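You operate a simulated robot arm through the tools that you are given. There is no shell and no other tool.

Carry out the task below with a simulated robot arm. There is one attempt and no reset: what you move stays moved.

JOB
Gauge both rings and oil the one that reads green.
Fine: pull the yellow knob to unlock the table first; one drop from the black plunger; both rings stay in their nests.
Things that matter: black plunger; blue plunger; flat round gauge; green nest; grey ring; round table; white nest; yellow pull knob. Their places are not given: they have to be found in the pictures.

Only the result counts: the job must be done as asked and must still hold three seconds after the hand-in. Knocking over, shifting, dropping, spilling or breaking anything else fails it.

ROBOT AND FRAMES
A 7-joint arm with a two-finger parallel gripper, fixed in place. Base frame: the origin is at the foot of the arm, x ahead of it, y to its left, z up; the work surface is at about z = 0.82. Units: m, degrees, N and s.
With the tool pointing down near the work surface it reaches from about 0.1 to 0.66 m from the base axis. Its first joint turns from -66.0 to 66.0 degrees. Payload 1.57 kg.
The TCP is the grasp point between the finger pads, 0.03 m short of the fingertips. In the tool frame z runs along the fingers and y along their closing line. The gripper opens to 0.08 m. The fingers are 0.017 m wide and 0.012 m thick; the gripper's body (0.04 by 0.082 m) begins 0.08 m behind the TCP.
Orientation is told as [roll, pitch, yaw] about the base's x, y, z axes, in that order, counted from this pose: with the fingers straight down and closing along the base's y, the tool's x points along the base's -x, its y along +y and its z along -z.

CONTROLS
- The arm moves only by the tool move_arm. Its argument "steps" is a list of rows, each a list of 7 numbers: the shift along the tool's x, y, z in units of 200 mm (1.0 is 200 mm), then the turn, a rotation vector about the tool's x, y, z in units of 45 degrees (1.0 is 45 degrees), then the closure, from 0 (fully open) to 1 (shut). In form: [[tx, ty, tz, ax, ay, az, hand], ...]. A call has 1 to 20 rows; each row is the pose to reach, as a shift and turn from the pose commanded when the call began, along the tool's axes at that moment. A call with a number of a shift or a turn outside -1 to 1 is refused whole. Rows are played at 5 a second. More than 0.05 m and 8.6 degrees between two rows, or a gripper value outside its range, and nothing of the call is played. Where a pose cannot be reached the arm comes as near as it can. A force on the tool above 40 N (or 10 N above the force at the start of the call, whichever is more), or a blocked arm, ends the call early, and 0.2 s more pass. The fingers move at their own pace (about 0.072 m/s each) and stop on an object; they squeeze with about 43 N. The grip force told is the motor's: it shows also when the fingers shut on nothing. Time passes only in rows, and 0.2 s behind the last, so rows that repeat a pose let the fingers close. The reply holds the time, the measured pose of the TCP, the force on the tool along the base axes, the opening and the grip force, in the units named above and with some noise, with the torque about the TCP (base axes, N m) and any sound that the robot's microphone picked up, and new pictures: "pictures" is both (left out), scene, wrist or none.
- Cameras (640 x 400 px; columns grow to the right, rows downward): "scene" is fixed at [0.0492, 0.4169, 1.4308]; the picture's right is [-0.88, -0.48, 0.00], its down [-0.29, 0.53, -0.80] and it looks along [0.38, -0.70, -0.61] (base axes); focal length 354 px, centre (320, 200). "wrist" rides on the gripper at [0.072, -0.007, -0.122] in the tool frame; the picture's right is [0.09, 1.00, 0.00], its down [-0.84, 0.08, -0.54] and it looks along [-0.54, 0.05, 0.84] (tool axes); focal length 238 px, centre (320, 200).
- measure_at(camera, pixels): there is no depth. For up to 12 entries [column, row, z] of the newest picture of that camera ("zoom" is the newest enlarged one), the place [x, y] in the base frame at which the ray of that pixel passes the height z, good to about 0.002 m, but the place of the scene camera against the robot may be out by one fixed shift of up to 0.018 m in any direction. The clock stands still meanwhile.
- zoom(camera, box): a new picture of the part [left, top, right, bottom] of that camera's present view, enlarged. The clock stands still meanwhile.
- close_job(): hands the job in; it is judged then, once.

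Leave the gripper open and the arm clear of the work at the hand-in unless told otherwise.

The tools are called after "Emit:" as name(argument=value, ...) on one line, values as JSON. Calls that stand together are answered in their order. move_arm: Moves the arm, as the interface text tells. Its arguments: {"type":"object","properties":{"steps":{"type":"array","items":{"type":"array","items":{"type":"number"}}},"pictures":{"type":"string","enum":["both","scene","wrist","none"]}},"required":["steps"]} The other tools are called the same way: measure_at (camera, pixels) gives the place at which the rays of pixels pass given heights; zoom (camera, box) takes an enlarged picture of a part of a camera's view; close_job () hands the job in.

At the start:

```text
time: 0.0
ee_pos: [0.3643, 0.1348, 1.1769]
tool_rot: [0.1, -0.2, -0.1]
contact_force: [0.1, -0.2, -0.1]
moment: [-0.04, -0.03, -0.01]
opening: 0.08
gripper_force: 0.1
```

scene: 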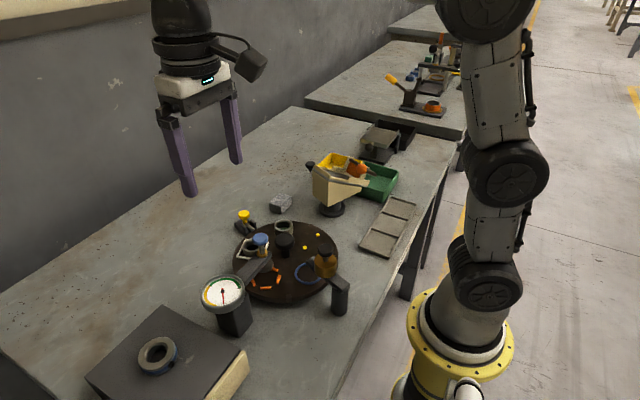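
wrist: 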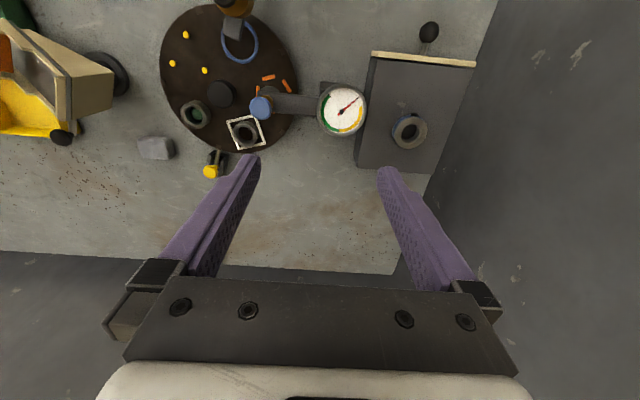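

I see a round dark table with rings and nests, a dial gauge with a blue plunger arm, a yellow knob, an orange/brown oiler, and a box with a ring. First I'll enlarge the views for detail.

Emit:
zoom(camera="scene", box=[190, 190, 370, 350])

Emit:
zoom(camera="wrist", box=[140, 0, 380, 190])

```text
2.50 times, centred on (280, 270) of scene
```

zoom: 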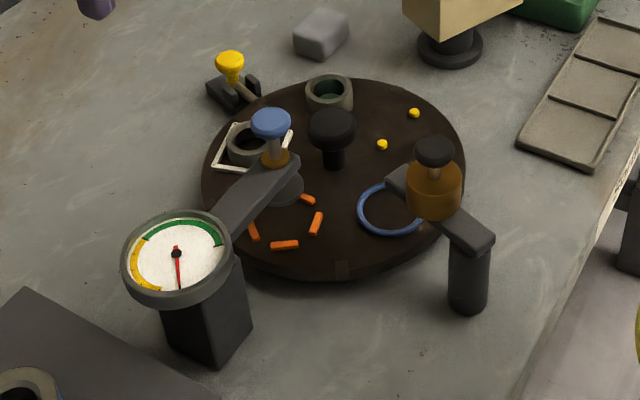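

```text
2.11 times, centred on (260, 95) of wrist
```

zoom: 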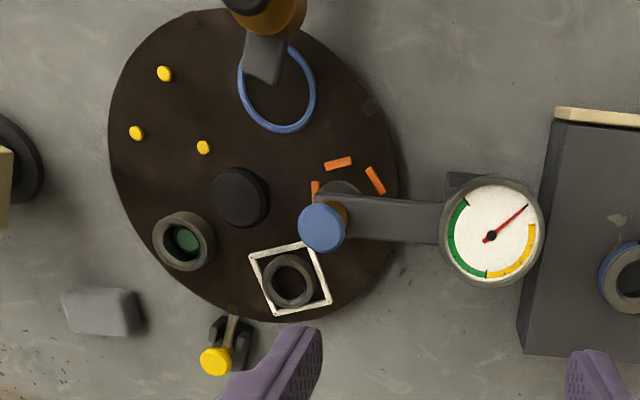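

The disc carries five nests: white square (ring), green (ring), yellow dots, blue circle and orange dashes. The gauge's blue plunger stands over the orange nest and the amber oiler's black plunger over the blue nest. I'll measure places using wrist pixels at several heights.

Emit:
measure_at(camera="wrist", pixels=[[221, 95, 0.84], [221, 95, 0.88], [261, 108, 0.84], [261, 108, 0.92], [245, 133, 0.84], [195, 114, 0.84], [240, 43, 0.84], [210, 171, 0.85], [187, 53, 0.84], [343, 110, 0.9], [161, 75, 0.83], [298, 75, 0.83]])

Emit:
measure_at(camera="scene", pixels=[[284, 240, 0.88], [261, 239, 0.92], [253, 248, 0.84], [283, 227, 0.85], [245, 215, 0.85], [307, 272, 0.84], [325, 243, 0.92], [233, 262, 0.83], [339, 262, 0.83], [286, 222, 0.83], [285, 304, 0.83], [223, 290, 0.9]])

```text
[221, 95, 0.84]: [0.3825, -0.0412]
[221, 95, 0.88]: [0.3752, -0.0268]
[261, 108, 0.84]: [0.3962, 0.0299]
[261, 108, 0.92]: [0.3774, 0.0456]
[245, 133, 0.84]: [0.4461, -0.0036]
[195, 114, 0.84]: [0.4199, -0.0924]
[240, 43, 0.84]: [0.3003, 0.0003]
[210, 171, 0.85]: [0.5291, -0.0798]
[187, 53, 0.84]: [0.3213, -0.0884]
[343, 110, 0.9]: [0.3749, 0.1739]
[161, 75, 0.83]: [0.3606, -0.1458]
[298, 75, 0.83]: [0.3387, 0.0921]
```

```text
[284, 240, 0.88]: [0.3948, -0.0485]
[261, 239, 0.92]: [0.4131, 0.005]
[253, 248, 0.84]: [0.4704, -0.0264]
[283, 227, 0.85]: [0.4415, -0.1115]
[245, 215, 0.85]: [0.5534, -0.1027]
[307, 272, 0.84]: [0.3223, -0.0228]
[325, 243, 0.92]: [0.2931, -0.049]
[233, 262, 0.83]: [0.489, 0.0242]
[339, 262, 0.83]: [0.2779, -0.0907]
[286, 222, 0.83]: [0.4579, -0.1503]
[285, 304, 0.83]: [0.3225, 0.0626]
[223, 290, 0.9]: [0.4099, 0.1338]
```

The disc centre is near (0.375, -0.03). To get heights I'll move the wrist camera to a second viewpoint above the disc, staying high at z≈1.15.

Emit:
move_arm(steps=[[0.08, -0.2, 0, 0, 0, 0, 0], [0.16, -0.4, 0, 0, 0, 0, 0], [0.24, -0.6, 0, 0, 0, 0, 0], [0.32, -0.8, 0, 0, 0, 0, 0], [0.32, -0.8, 0, 0, 0, 0, 0]])

```text
time: 1.2
ee_pos: [0.3, -0.0271, 1.1769]
tool_rot: [0.0, 0.1, 0.0]
contact_force: [0.5, 1.3, 0.1]
moment: [0.01, 0.0, 0.02]
opening: 0.0797
gripper_force: 0.0
```

scene: 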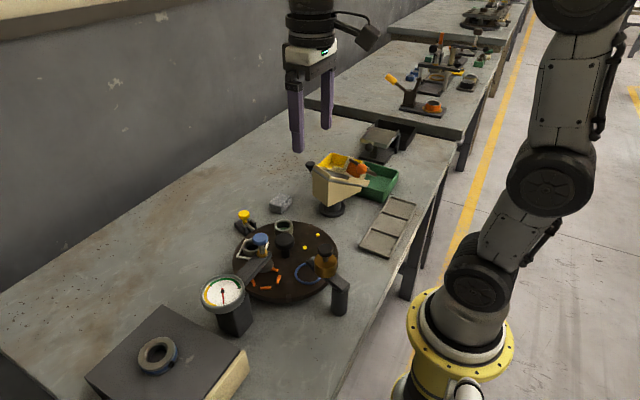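
wrist: 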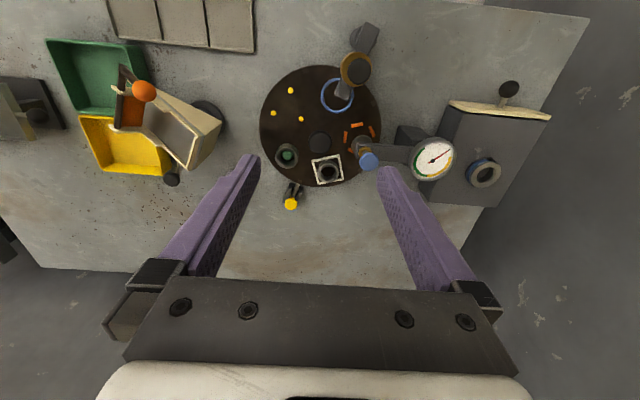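

Good view. I'll enlarge the disc area in the wrist picture.

Emit:
zoom(camera="wrist", box=[250, 10, 474, 220])

Emit:
zoom(camera="wrist", box=[250, 60, 410, 220])

```text
1.90 times, centred on (362, 115) of wrist
```

zoom: 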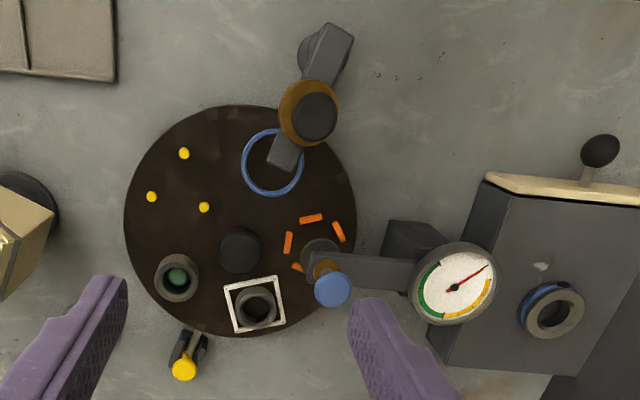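

```text
2.50 times, centred on (330, 140) of wrist
```

zoom: 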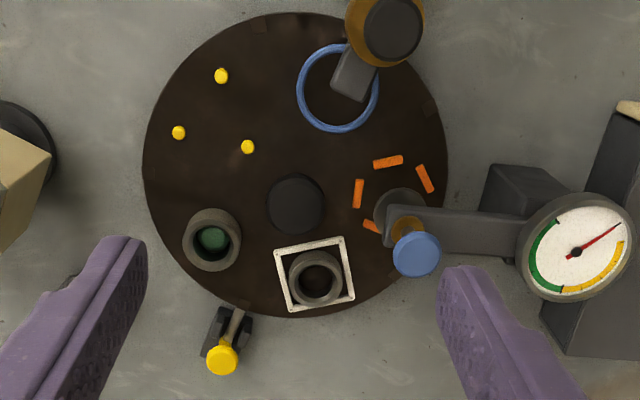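

I'll measure the same items from this second view to triangulate heights.

Emit:
measure_at(camera="zoom", pixels=[[296, 203, 0.84], [296, 203, 0.88], [417, 254, 0.84], [417, 254, 0.92], [393, 28, 0.84], [393, 28, 0.94], [222, 360, 0.84], [222, 360, 0.88], [142, 170, 0.84], [447, 170, 0.84], [290, 12, 0.84], [290, 318, 0.84]])

Emit:
measure_at(camera="zoom", pixels=[[313, 273, 0.84], [212, 240, 0.84], [337, 87, 0.84], [215, 115, 0.84], [390, 205, 0.84], [573, 252, 0.84], [573, 252, 0.94], [413, 228, 0.84], [413, 228, 0.9], [206, 219, 0.87], [317, 279, 0.87]])

```text
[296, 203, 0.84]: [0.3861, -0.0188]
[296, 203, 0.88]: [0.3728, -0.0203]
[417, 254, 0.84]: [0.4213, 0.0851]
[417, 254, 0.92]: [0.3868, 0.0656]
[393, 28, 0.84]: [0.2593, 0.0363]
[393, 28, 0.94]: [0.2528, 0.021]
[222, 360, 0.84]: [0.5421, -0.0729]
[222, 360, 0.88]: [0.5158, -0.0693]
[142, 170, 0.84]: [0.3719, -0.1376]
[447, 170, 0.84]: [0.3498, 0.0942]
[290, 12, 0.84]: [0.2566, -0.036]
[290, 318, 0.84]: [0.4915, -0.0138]
```

```text
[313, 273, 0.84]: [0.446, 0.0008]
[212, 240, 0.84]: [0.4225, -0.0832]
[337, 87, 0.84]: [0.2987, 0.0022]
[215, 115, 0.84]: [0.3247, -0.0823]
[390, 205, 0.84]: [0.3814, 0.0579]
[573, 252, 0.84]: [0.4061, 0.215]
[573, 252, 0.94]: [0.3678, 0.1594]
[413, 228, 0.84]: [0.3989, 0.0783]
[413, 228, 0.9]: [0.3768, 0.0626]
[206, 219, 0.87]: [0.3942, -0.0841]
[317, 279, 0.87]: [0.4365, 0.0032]
```

Triangulation gives: central knob about (0.370, -0.021, top 0.896), blue plunger about (0.367, 0.0545, top 0.966), yellow knob about (0.522, -0.070, 0.87). I'll zoom the scene on the yellow knob and the oiler to understand how they move.

Emit:
zoom(camera="scene", box=[220, 195, 300, 245])

Emit:
zoom(camera="scene", box=[290, 225, 370, 325])

Emit:
zoom(camera="scene", box=[195, 225, 295, 345])

Emit:
zoom(camera="scene", box=[300, 130, 420, 260])

```text
8.00 times, centred on (260, 220) of scene
```

zoom: 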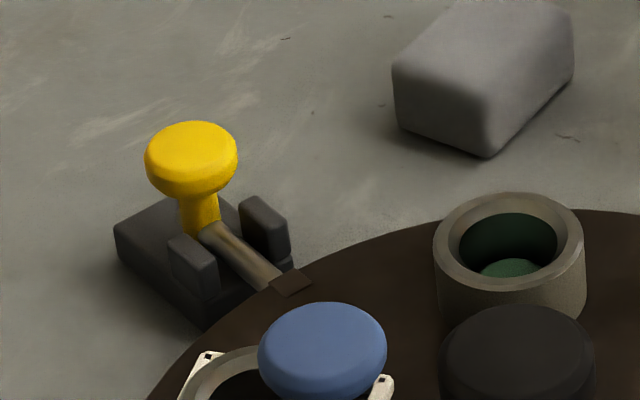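

```text
4.00 times, centred on (330, 275) of scene
```

zoom: 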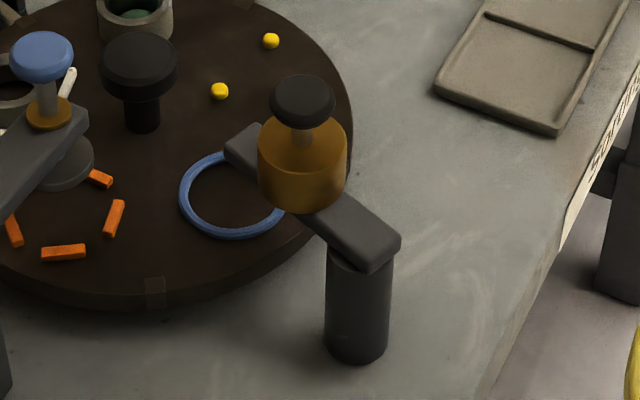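

```text
3.33 times, centred on (245, 285) of scene
```

zoom: 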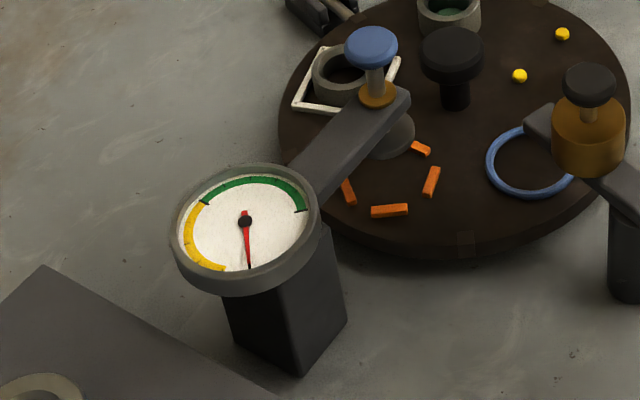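

```text
3.08 times, centred on (360, 195) of scene
```

zoom: 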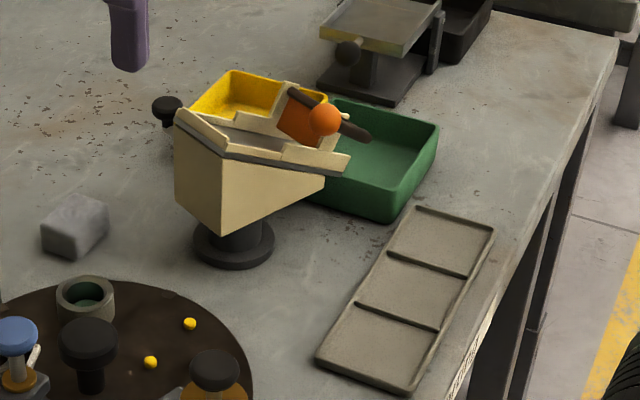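

The yellow knob stands on a horizontal bolt that slides radially (about -18°) out of a rim notch, so it must be pulled away from the disc. I'll bring the wrist camera closer with yaw -18° to fix its place and height.

Emit:
move_arm(steps=[[-0.136, -0.015, 0.15, 0, 0, 0.08, 0], [-0.272, -0.03, 0.32, 0, 0, 0.16, 0], [-0.408, -0.045, 0.5, 0, 0, 0.24, 0], [-0.544, -0.06, 0.69, 0, 0, 0.32, 0], [-0.68, -0.075, 0.885, 0, 0, 0.4, 0], [-0.68, -0.075, 0.885, 0, 0, 0.4, 0]])

```text
time: 2.6
ee_pos: [0.4363, -0.0409, 0.9983]
tool_rot: [-0.1, -0.1, -18.0]
contact_force: [0.2, 0.1, 0.6]
moment: [-0.01, 0.02, -0.01]
opening: 0.08
gripper_force: 0.1
```

scene: 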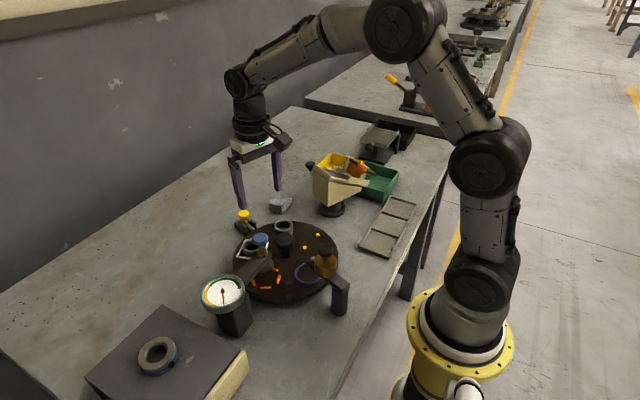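
wrist: 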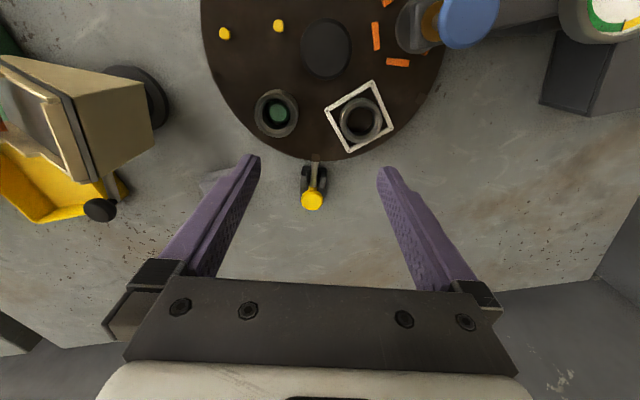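

The knob's head is at wrist pixel (312, 201). I'll measure it and enlarge.

Emit:
zoom(camera="wrist", box=[272, 140, 352, 220])

Emit:
measure_at(camera="wrist", pixels=[[312, 200, 0.85], [312, 200, 0.86], [312, 200, 0.87], [312, 200, 0.88], [325, 47, 0.896], [360, 122, 0.86], [276, 113, 0.86]])

```text
5.00 times, centred on (312, 180) of wrist
```

zoom: 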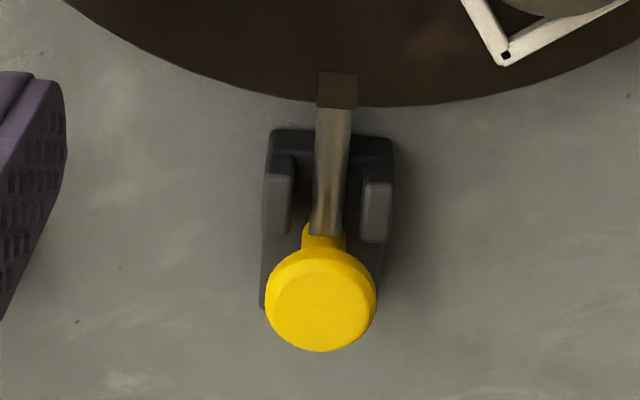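

```text
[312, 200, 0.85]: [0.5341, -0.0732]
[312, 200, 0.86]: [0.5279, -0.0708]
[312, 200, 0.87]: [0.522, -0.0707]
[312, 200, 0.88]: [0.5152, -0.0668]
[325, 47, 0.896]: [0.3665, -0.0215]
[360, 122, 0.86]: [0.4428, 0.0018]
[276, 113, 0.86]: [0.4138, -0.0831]
```

Knob head: centre about (0.523, -0.0705), top z≈0.871, diameter ≈0.027. I'll move above it (fingers straddling it tangentially) at z≈0.95 and check.

Emit:
move_arm(steps=[[-0.2, -0.003, 0, 0, 0, 0, 0], [-0.4, -0.006, 0.05, 0, 0, 0, 0], [-0.458, -0.007, 0.24, 0, 0, 0, 0], [-0.458, -0.007, 0.24, 0, 0, 0, 0]])

```text
time: 3.6
ee_pos: [0.524, -0.07, 0.9501]
tool_rot: [0.1, 0.0, -18.1]
contact_force: [0.9, -0.1, 0.2]
moment: [0.0, 0.03, 0.01]
opening: 0.0798
gripper_force: 0.0
```

scene: 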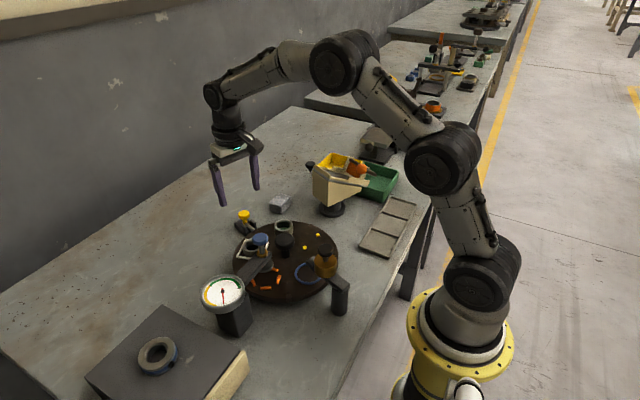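
wrist: 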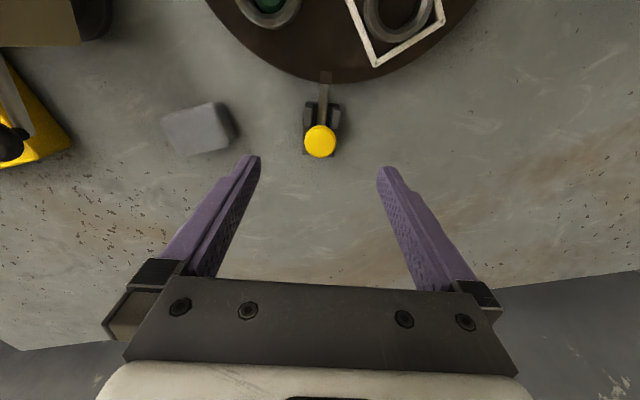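

Knob head now at wrist pixel (320, 140). I'll re-measure it from this closer view.

Emit:
measure_at(camera="wrist", pixels=[[320, 139, 0.86], [320, 139, 0.87], [320, 139, 0.88], [326, 85, 0.835]])

Emit:
zoom(camera="wrist", box=[270, 70, 370, 170])

```text
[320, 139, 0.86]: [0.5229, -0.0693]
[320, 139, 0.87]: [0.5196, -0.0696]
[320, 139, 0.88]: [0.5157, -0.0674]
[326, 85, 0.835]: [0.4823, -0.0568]
```

```text
4.00 times, centred on (320, 120) of wrist
```

zoom: 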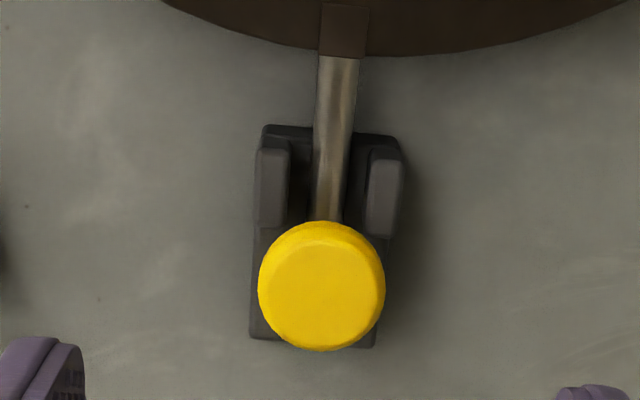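

Knob centre is (0.522, -0.0695), under the TCP within 2 mm. I'll descend to z≈0.88 (tips at 0.85, around the head) and close.

Emit:
move_arm(steps=[[0.01, 0, 0.12, 0, 0, 0, 0], [0.01, 0, 0.24, 0, 0, 0, 0], [0.01, 0, 0.355, 0, 0, 0, 0], [0.01, 0, 0.355, 0, 0, 0, 0], [0.01, 0, 0.355, 0, 0, 0, 1], [0.01, 0, 0.355, 0, 0, 0, 1], [0.01, 0, 0.355, 0, 0, 0, 1], [0.01, 0, 0.355, 0, 0, 0, 1]])

```text
time: 5.4
ee_pos: [0.5228, -0.0698, 0.8779]
tool_rot: [0.0, 0.0, -18.0]
contact_force: [0.3, -3.3, -3.1]
moment: [-0.2, -0.13, 0.06]
opening: 0.034
gripper_force: 41.5
```

scene: 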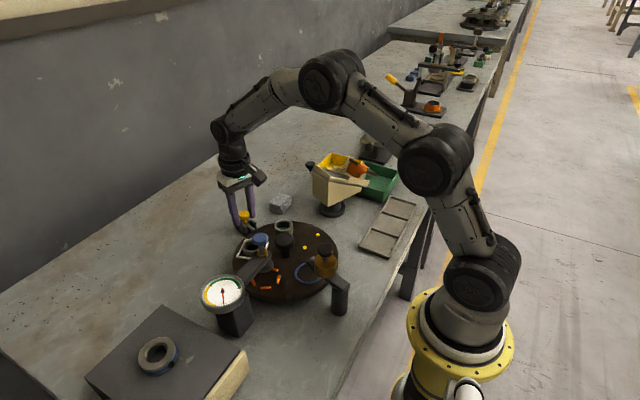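
wrist: 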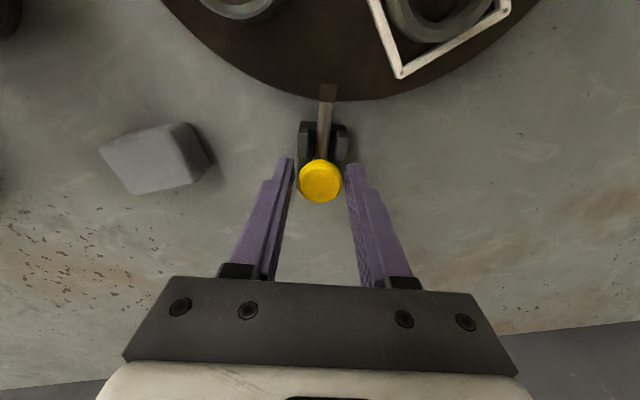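

Grip force 41.5 N at an opening of 0.034. I'll zoom to make sure the fingers hold the knob head and not the cheeks.

Emit:
zoom(camera="wrist", box=[260, 90, 380, 220])

Emit:
zoom(camera="scene", box=[205, 170, 285, 245])

```text
3.08 times, centred on (320, 155) of wrist
```

zoom: 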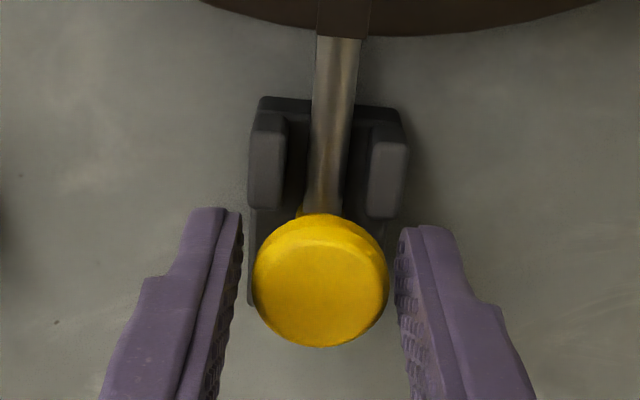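

```text
5.33 times, centred on (245, 208) of scene
```

zoom: 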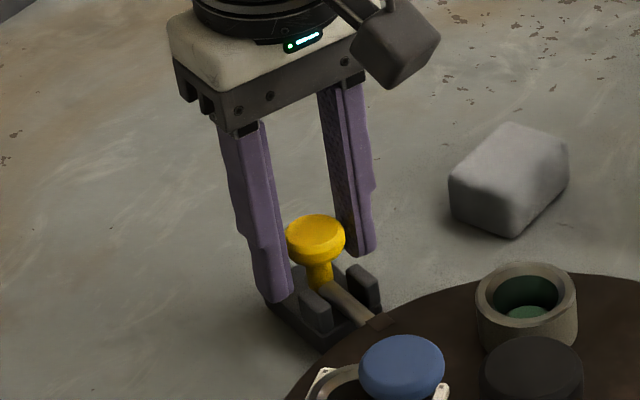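

The fingers stopped at 0.034 with a small visible gap to the ~0.028 head, so the tips might be on the bracket. I'll open, raise by 10 mm and close again to compare.

Emit:
move_arm(steps=[[0, 0, 0, 0, 0, 0, 0.4], [0, 0, 0, 0, 0, 0, 0.4], [0, 0, -0.05, 0, 0, 0, 0.4], [0, 0, -0.05, 0, 0, 0, 0.4], [0, 0, -0.05, 0, 0, 0, 1], [0, 0, -0.05, 0, 0, 0, 1], [0, 0, -0.05, 0, 0, 0, 1]], pictures="wrist")

```text
time: 7.0
ee_pos: [0.5219, -0.0702, 0.8888]
tool_rot: [0.0, -0.1, -18.0]
contact_force: [-2.8, -6.1, 1.8]
moment: [-0.11, 0.17, 0.0]
opening: 0.0273
gripper_force: 37.6
```

wrist: 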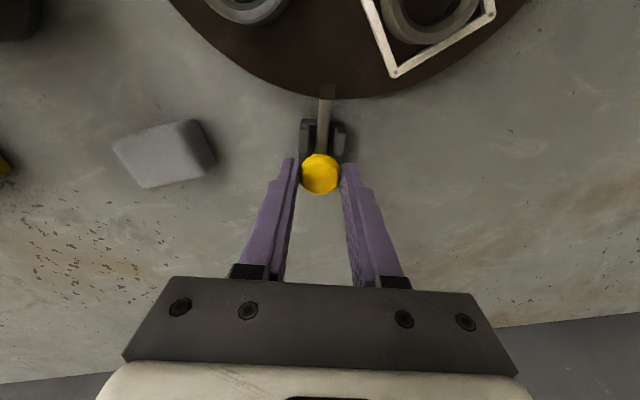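

Now 0.0273 — the fingers hold the yellow head itself. I'll pull it radially outward (tool -x) gently in 4 mm rows.

Emit:
move_arm(steps=[[-0.02, 0, -0.05, 0, 0, 0, 1], [-0.04, 0, -0.05, 0, 0, 0, 1], [-0.06, 0, -0.05, 0, 0, 0, 1], [-0.08, 0, -0.05, 0, 0, 0, 1], [-0.1, 0, -0.05, 0, 0, 0, 1]])

```text
time: 8.2
ee_pos: [0.5382, -0.0748, 0.9031]
tool_rot: [-0.1, 0.0, -18.1]
contact_force: [-16.1, -0.2, 0.2]
moment: [0.03, 0.62, 0.04]
opening: 0.0237
gripper_force: 35.9
```

scene: 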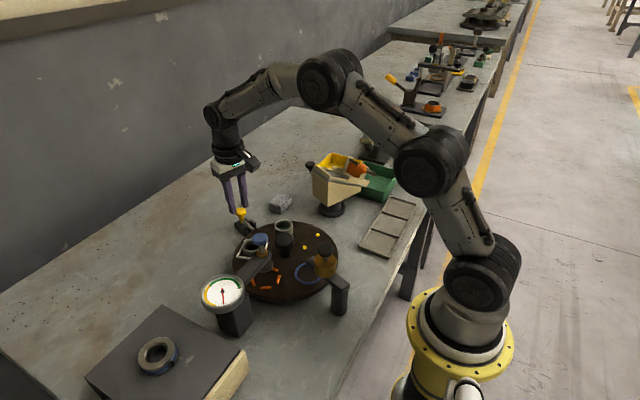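
wrist: 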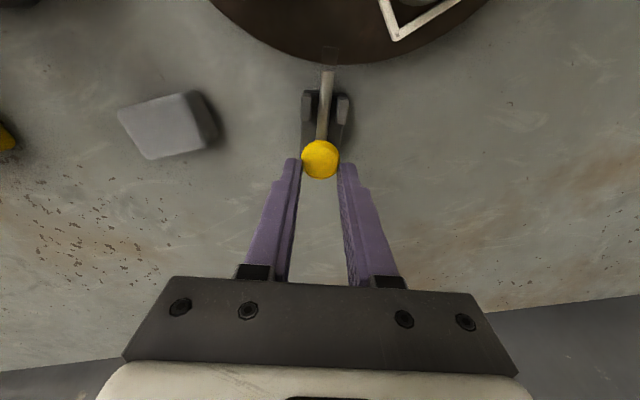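

I mistakenly raised another 10 mm during the pull (rows count from the last commanded pose), so the grip is near the head's top; the knob still moved outward. I'll zoom in to check the bolt.

Emit:
zoom(camera="wrist", box=[270, 40, 370, 190])

Emit:
zoom(camera="scene", box=[205, 160, 285, 245])

```text
2.67 times, centred on (320, 115) of wrist
```

zoom: 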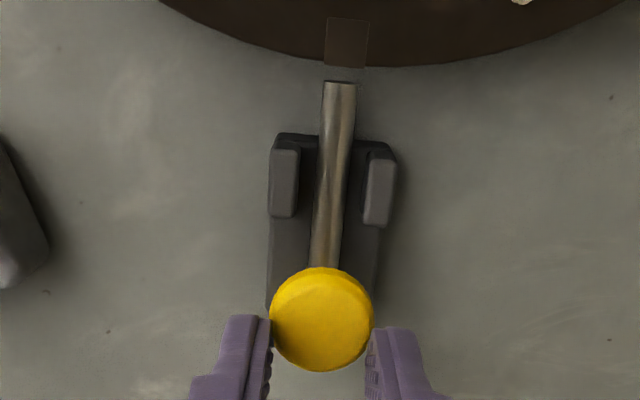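

```text
4.71 times, centred on (245, 202) of scene
```

zoom: 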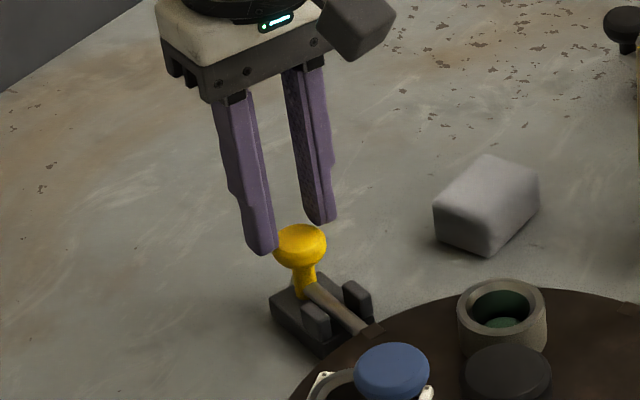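

The bolt has just cleared the rim with 16 N resisting. I'll open to see whether it stays out or springs back.

Emit:
move_arm(steps=[[0, 0, 0, 0, 0, 0, 0.4], [0, 0, 0, 0, 0, 0, 0.4]], pictures="both")

Emit:
zoom(camera="wrist", box=[270, 40, 370, 190])

```text
time: 8.8
ee_pos: [0.5434, -0.0754, 0.9018]
tool_rot: [0.1, -0.2, -18.0]
contact_force: [-0.6, -0.4, 0.3]
moment: [-0.01, 0.01, -0.04]
opening: 0.048
gripper_force: 0.1
```

scene: 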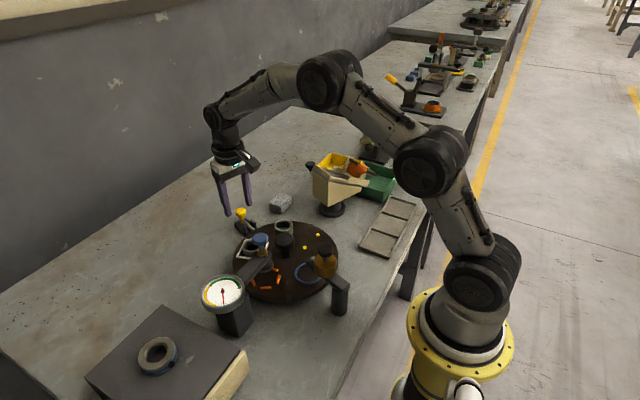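
wrist: 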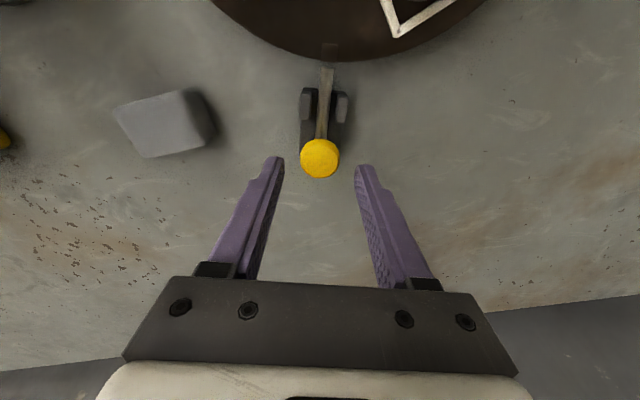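

```text
2.67 times, centred on (320, 115) of wrist
```

zoom: 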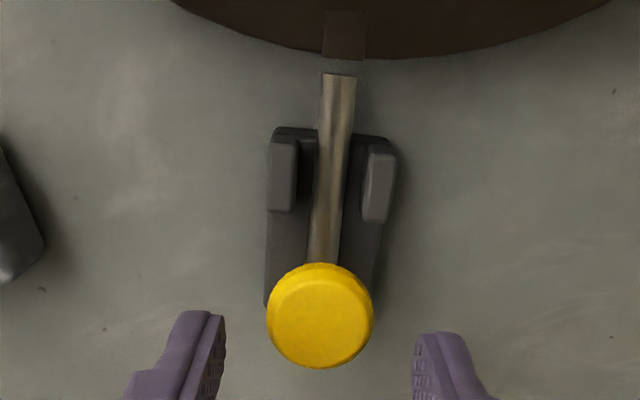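

It stays out on its own. I'd like more travel for safety, so I'll measure the head's new place and regrip at the right height.

Emit:
measure_at(camera="wrist", pixels=[[320, 158, 0.868], [320, 158, 0.871]])

```text
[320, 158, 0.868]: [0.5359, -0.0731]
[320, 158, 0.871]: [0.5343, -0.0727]
```

Head is at about (0.535, -0.073), moved 13.5 mm. I'll regrip at z≈0.889 and pull a further ~12 mm, height unchanged.

Emit:
move_arm(steps=[[0.043, 0, 0, 0, 0, 0, 0.4], [0.043, 0, 0.065, 0, 0, 0, 0.4], [0.043, 0, 0.065, 0, 0, 0, 0.4], [0.043, 0, 0.065, 0, 0, 0, 1], [0.043, 0, 0.065, 0, 0, 0, 1], [0.043, 0, 0.065, 0, 0, 0, 1], [0.023, 0, 0.065, 0, 0, 0, 1], [0.003, 0, 0.065, 0, 0, 0, 1], [-0.017, 0, 0.065, 0, 0, 0, 1]], pictures="wrist")

Emit:
zoom(camera="wrist", box=[270, 40, 370, 190])

```text
time: 10.8
ee_pos: [0.5396, -0.0759, 0.885]
tool_rot: [0.0, 0.7, -18.1]
contact_force: [-26.0, 16.5, 4.6]
moment: [0.29, 0.4, 0.02]
opening: 0.0275
gripper_force: 37.6
```

wrist: 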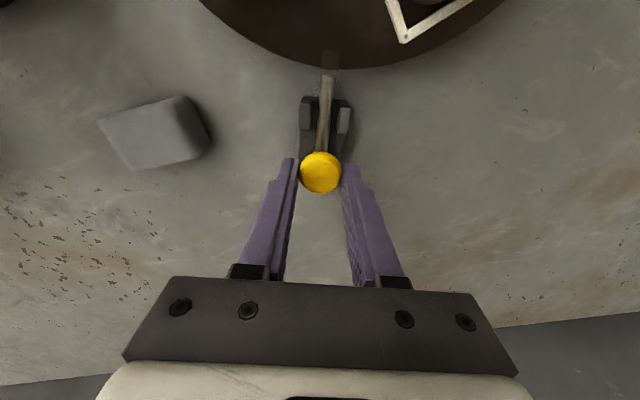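

```text
2.67 times, centred on (320, 115) of wrist
```

zoom: 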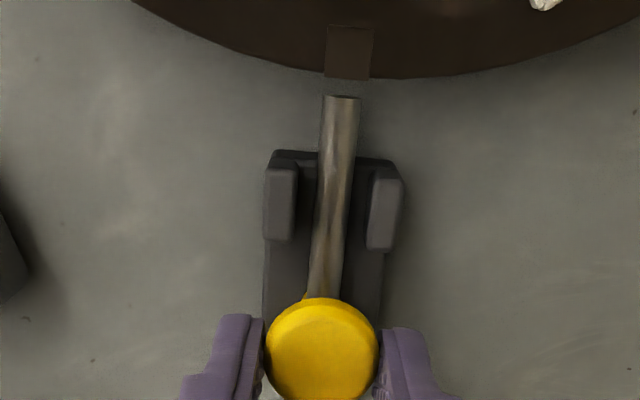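

The knob has reached its end stop (31 N, bolt clear of the rim by several mm). I'll open and lift clear, checking that the bolt stays out.

Emit:
move_arm(steps=[[0.03, 0, 0, 0, 0, 0, 1], [0.03, 0, 0, 0, 0, 0, 0], [0.03, 0, 0, 0, 0, 0, 0], [0.03, 0, -0.15, 0, 0, 0, 0], [0.03, 0, -0.35, 0, 0, 0, 0], [0.03, 0, -0.55, 0, 0, 0, 0]])

Emit:
zoom(camera="wrist", box=[250, 0, 390, 190])

```text
time: 12.2
ee_pos: [0.5378, -0.0726, 0.9982]
tool_rot: [0.0, -0.1, -18.0]
contact_force: [-0.1, -0.5, -1.4]
moment: [0.03, -0.06, -0.01]
opening: 0.0801
gripper_force: 0.0
```

scene: 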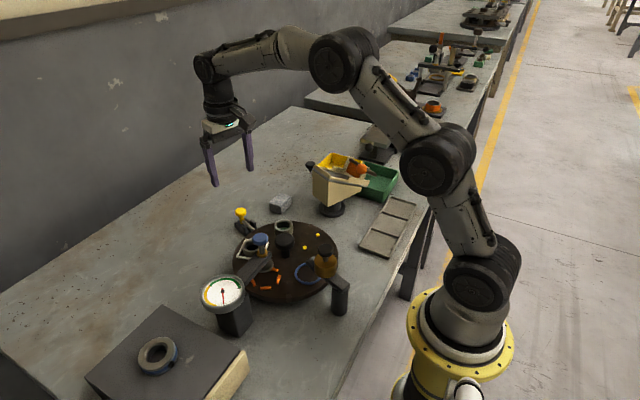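
wrist: 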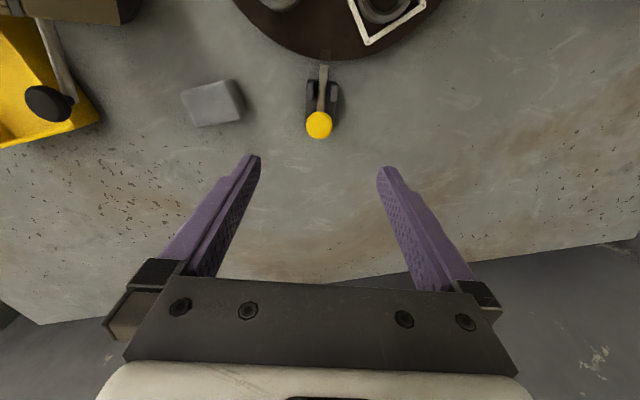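

```text
2.11 times, centred on (320, 95) of wrist
```

zoom: 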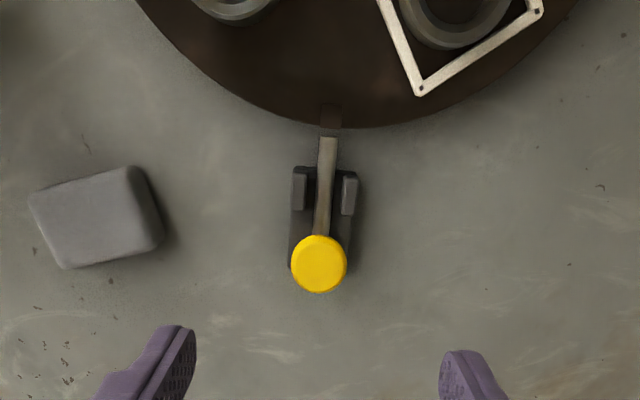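

The bolt stays out. Next I'll go over the central table knob (0.368, -0.021) with yaw -36° and fingers partly open (0.064), to hold it and turn the table +72°.

Emit:
move_arm(steps=[[0.18, -0.004, -0.1, 0, 0, 0.08, 0.2], [0.36, -0.008, -0.1, 0, 0, 0.16, 0.2], [0.54, -0.012, -0.1, 0, 0, 0.24, 0.2], [0.72, -0.015, -0.1, 0, 0, 0.32, 0.2], [0.887, -0.017, -0.1, 0, 0, 0.4, 0.2], [0.887, -0.017, -0.1, 0, 0, 0.4, 0.2]])

Emit:
zoom(camera="wrist", box=[220, 20, 420, 170])

```text
time: 13.6
ee_pos: [0.3688, -0.023, 1.0167]
tool_rot: [0.1, 0.0, -36.0]
contact_force: [0.3, 0.0, 0.2]
moment: [-0.01, 0.01, 0.01]
opening: 0.064
gripper_force: 0.1
```

scene: 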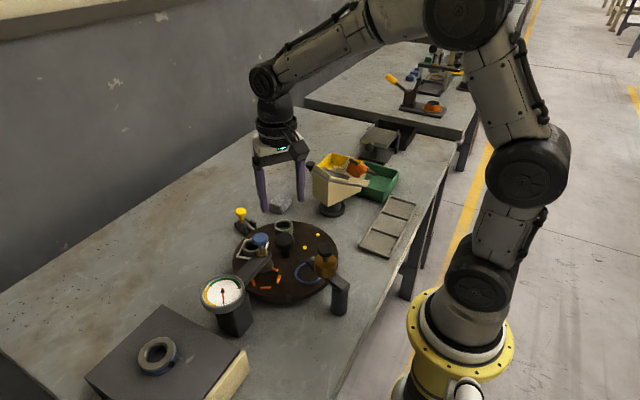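
wrist: 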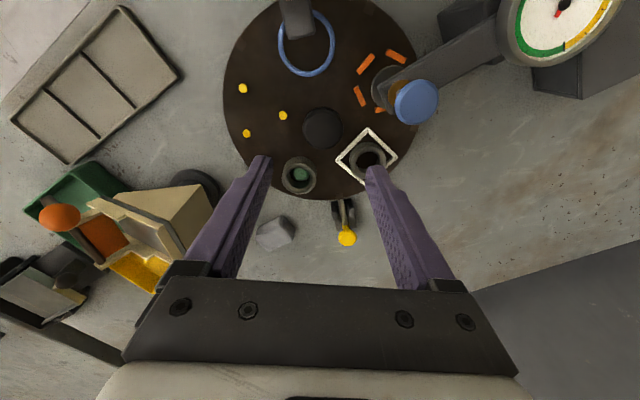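

```text
2.67 times, centred on (320, 95) of wrist
```

zoom: 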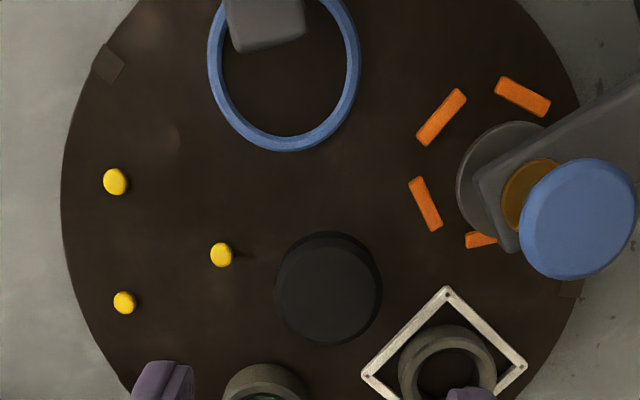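

I'll measure the central knob's centre and edges in this zoom.

Emit:
measure_at(camera="zoom", pixels=[[329, 284, 0.896], [329, 284, 0.88], [275, 290, 0.89], [383, 290, 0.89], [329, 232, 0.89], [578, 218, 0.966], [522, 218, 0.966], [634, 218, 0.966], [250, 45, 0.9]])

```text
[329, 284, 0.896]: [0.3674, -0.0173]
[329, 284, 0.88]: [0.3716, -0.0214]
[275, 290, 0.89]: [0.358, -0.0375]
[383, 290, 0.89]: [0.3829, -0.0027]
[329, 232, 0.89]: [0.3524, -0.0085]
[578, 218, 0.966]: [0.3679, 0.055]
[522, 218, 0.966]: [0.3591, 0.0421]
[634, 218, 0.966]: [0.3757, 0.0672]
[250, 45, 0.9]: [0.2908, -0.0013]
```

Knob: centre (0.369, -0.020), diameter ≈0.042; blue plunger: centre (0.368, 0.055), diameter ≈0.030. I'll descend to z≈0.89 and close on the central knob.

Emit:
move_arm(steps=[[0.007, 0.013, 0.21, 0, 0, 0, 0.2], [0.007, 0.013, 0.42, 0, 0, 0, 0.2], [0.007, 0.013, 0.633, 0, 0, 0, 0.2], [0.007, 0.013, 0.633, 0, 0, 0, 0.2], [0.007, 0.013, 0.633, 0, 0, 0, 1], [0.007, 0.013, 0.633, 0, 0, 0, 1], [0.007, 0.013, 0.633, 0, 0, 0, 1]])

```text
time: 15.2
ee_pos: [0.3695, -0.0203, 0.8909]
tool_rot: [0.2, -0.1, -36.0]
contact_force: [8.9, 17.7, -9.1]
moment: [-0.08, -0.58, 0.02]
opening: 0.0415
gripper_force: 44.7
```

scene: 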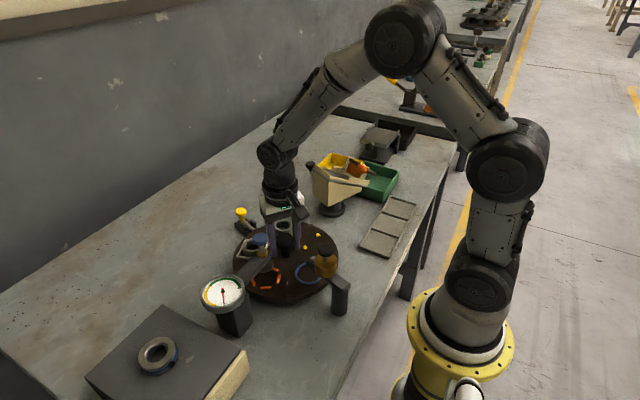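
wrist: 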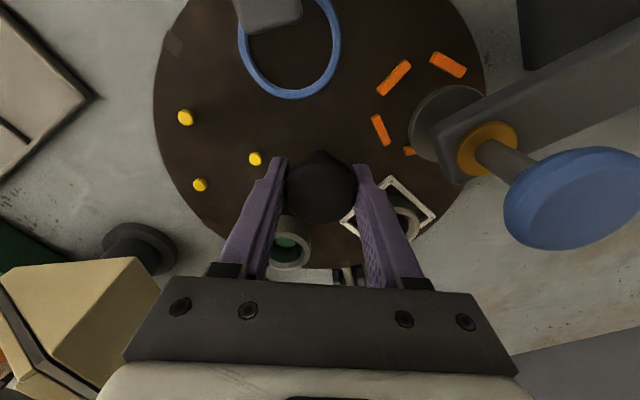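

Gripped at 0.0415, with ~20 N sideways along the closing line, meaning the knob centre lies slightly toward +tool y. I'll shift 1.5 mm that way to relieve it before turning.

Emit:
move_arm(steps=[[0, 0.004, 0, 0, 0, 0, 1], [0, 0.0075, 0, 0, 0, 0, 1], [0, 0.0075, 0, 0, 0, 0, 1]], pictures="none")

```text
time: 16.0
ee_pos: [0.3696, -0.0193, 0.8914]
tool_rot: [0.0, -0.2, -36.0]
contact_force: [7.0, 1.3, -7.5]
moment: [-0.22, -0.33, -0.03]
opening: 0.0413
gripper_force: 44.8
```

Side force is down to ~7 N. Now I'll turn the knob counter-clockwise (seen from above), first 12° as a test.

Emit:
move_arm(steps=[[-0.002, 0.003, 0, 0, 0, -0.09, 1], [-0.002, 0.003, 0, 0, 0, -0.18, 1], [-0.002, 0.003, 0, 0, 0, -0.267, 1], [-0.002, 0.003, 0, 0, 0, -0.267, 1]], pictures="wrist")

```text
time: 17.0
ee_pos: [0.3705, -0.0207, 0.8907]
tool_rot: [-0.1, -0.2, -23.8]
contact_force: [5.4, -21.5, -0.2]
moment: [-0.03, 0.78, 0.04]
opening: 0.0414
gripper_force: 44.7
```

wrist: 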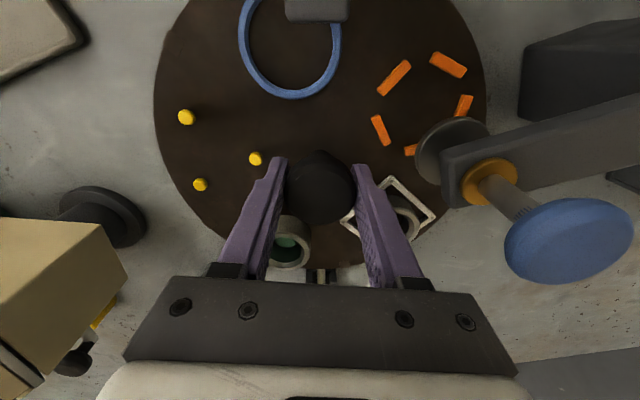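

The table turns with the hand (nests fixed in the wrist view while the gauge shifts). I'll correct ~1 mm in -y and go on 24°.

Emit:
move_arm(steps=[[-0.003, -0.004, 0, 0, 0, 0, 1], [-0.003, -0.004, 0, 0, 0, -0.11, 1], [-0.003, -0.004, 0, 0, 0, -0.22, 1], [-0.003, -0.004, 0, 0, 0, -0.33, 1], [-0.003, -0.004, 0, 0, 0, -0.44, 1], [-0.003, -0.004, 0, 0, 0, -0.533, 1], [-0.003, -0.004, 0, 0, 0, -0.533, 1]], pictures="both")

```text
time: 18.6
ee_pos: [0.3693, -0.0203, 0.8905]
tool_rot: [-0.1, -0.1, 0.0]
contact_force: [-10.7, -13.5, 27.5]
moment: [-0.12, 0.09, 0.03]
opening: 0.041
gripper_force: 45.1
```

scene: 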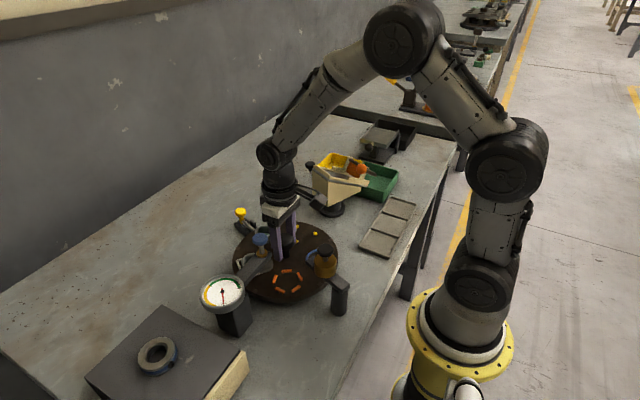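
wrist: 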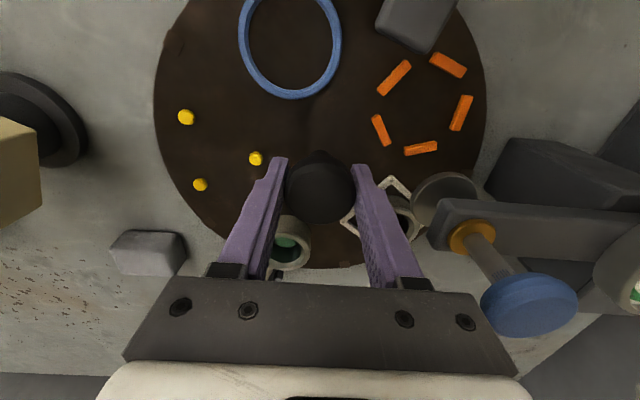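

At yaw 0 (36° turned). There's 27 N upward and ~17 N sideways, so I'll relieve by about 1 mm and continue 18°.

Emit:
move_arm(steps=[[0.002, -0.003, -0.005, 0, 0, 0, 1], [0.002, -0.003, -0.006, 0, 0, -0.1, 1], [0.002, -0.003, -0.006, 0, 0, -0.2, 1], [0.002, -0.003, -0.006, 0, 0, -0.3, 1], [0.002, -0.003, -0.006, 0, 0, -0.4, 1], [0.002, -0.003, -0.006, 0, 0, -0.4, 1]], pictures="wrist")

```text
time: 20.0
ee_pos: [0.3703, -0.0201, 0.8911]
tool_rot: [0.0, -0.1, 18.2]
contact_force: [13.9, 2.2, -16.2]
moment: [0.2, -0.52, 0.01]
opening: 0.0413
gripper_force: 44.7
```

wrist: 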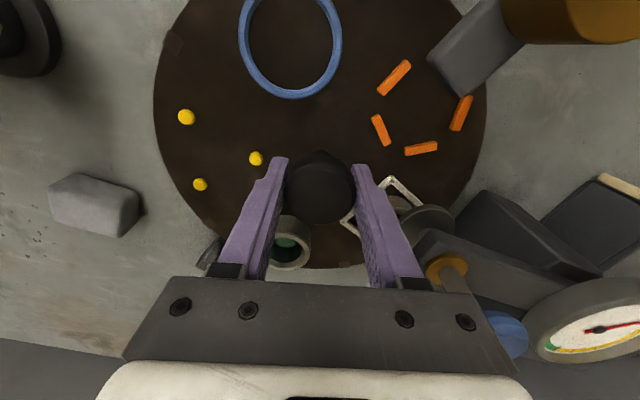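

Yaw 18° reached, table follows. Continuing another 18° to complete 72°.

Emit:
move_arm(steps=[[-0.002, 0, 0.003, 0, 0, 0, 1], [-0.002, 0, 0.003, 0, 0, -0.1, 1], [-0.002, 0, 0.003, 0, 0, -0.2, 1], [-0.002, 0, 0.003, 0, 0, -0.3, 1], [-0.002, 0, 0.003, 0, 0, -0.4, 1], [-0.002, 0, 0.003, 0, 0, -0.4, 1]], pictures="both")

Emit:
zoom(camera="scene", box=[190, 190, 370, 350])

```text
time: 21.4
ee_pos: [0.3695, -0.0205, 0.8901]
tool_rot: [-0.1, 0.1, 36.0]
contact_force: [0.9, 3.7, 3.8]
moment: [0.03, 0.31, 0.01]
opening: 0.0412
gripper_force: 45.4
```

scene: 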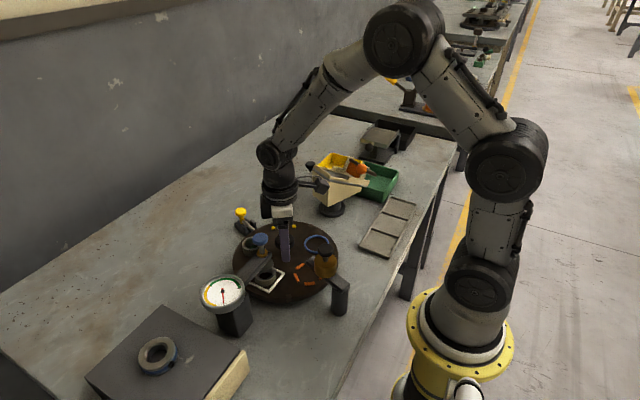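
wrist: 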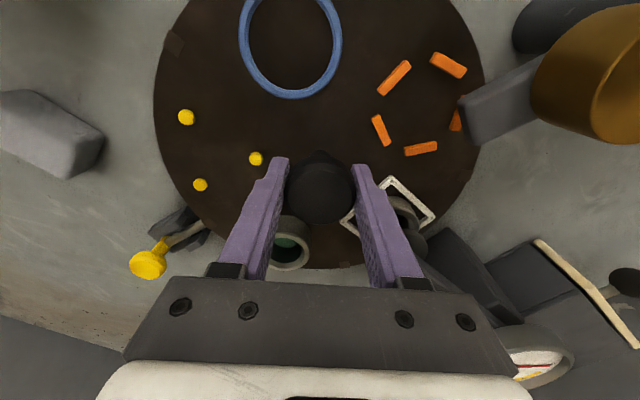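

```text
2.50 times, centred on (280, 270) of scene
```

zoom: 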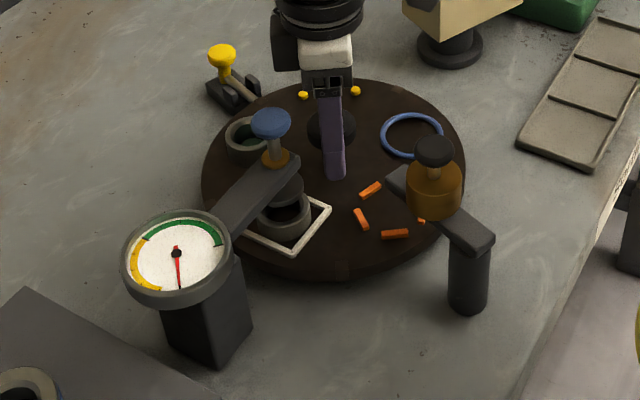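

72° done: the white nest with its ring is now under the gauge. I'll open slightly, lift straight up to z≈1.02 and check alignment from above.

Emit:
move_arm(steps=[[0, 0, 0, 0, 0, 0, 0.2], [0, 0, 0, 0, 0, 0, 0.2], [0, 0, -0.2, 0, 0, 0, 0.2], [0, 0, -0.42, 0, 0, 0, 0.2], [0, 0, -0.65, 0, 0, 0, 0.2], [0, 0, -0.65, 0, 0, 0, 0.2]], pictures="both")

Emit:
zoom(camera="wrist", box=[220, 0, 460, 180])

Emit:
zoom(camera="scene", box=[190, 190, 370, 350])

```text
time: 22.8
ee_pos: [0.3698, -0.02, 1.0215]
tool_rot: [-0.1, -0.1, 36.0]
contact_force: [0.7, -0.2, 0.1]
moment: [0.03, -0.01, 0.03]
opening: 0.0639
gripper_force: 0.1
```

scene: 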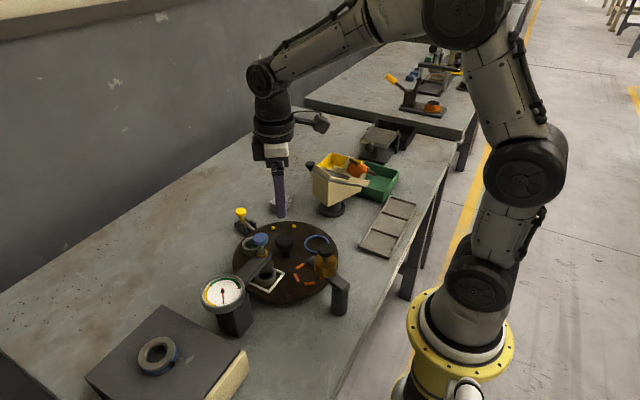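
wrist: 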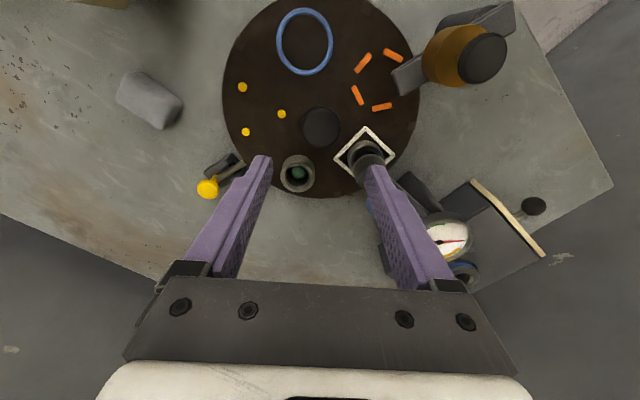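

```text
2.22 times, centred on (340, 90) of wrist
```

zoom: 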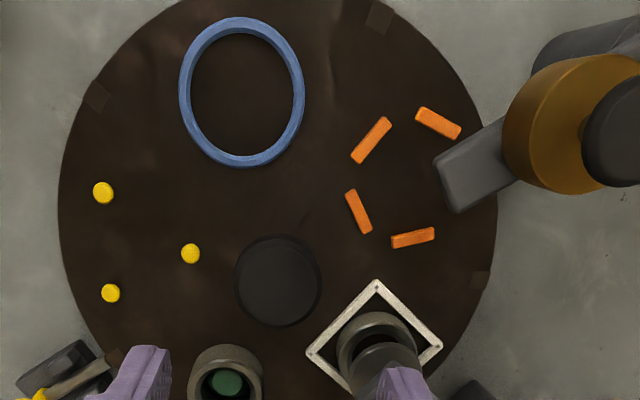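

```text
2.50 times, centred on (280, 270) of scene
```

zoom: 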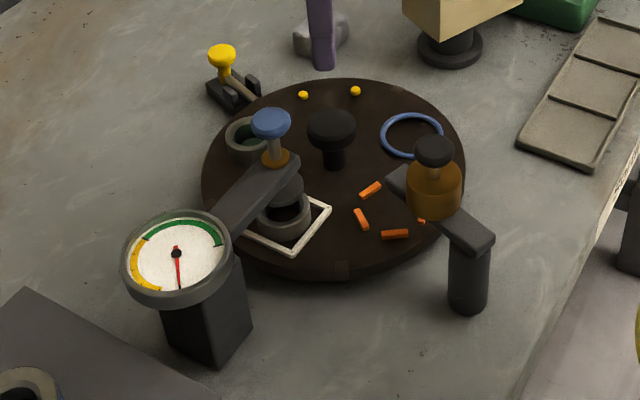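

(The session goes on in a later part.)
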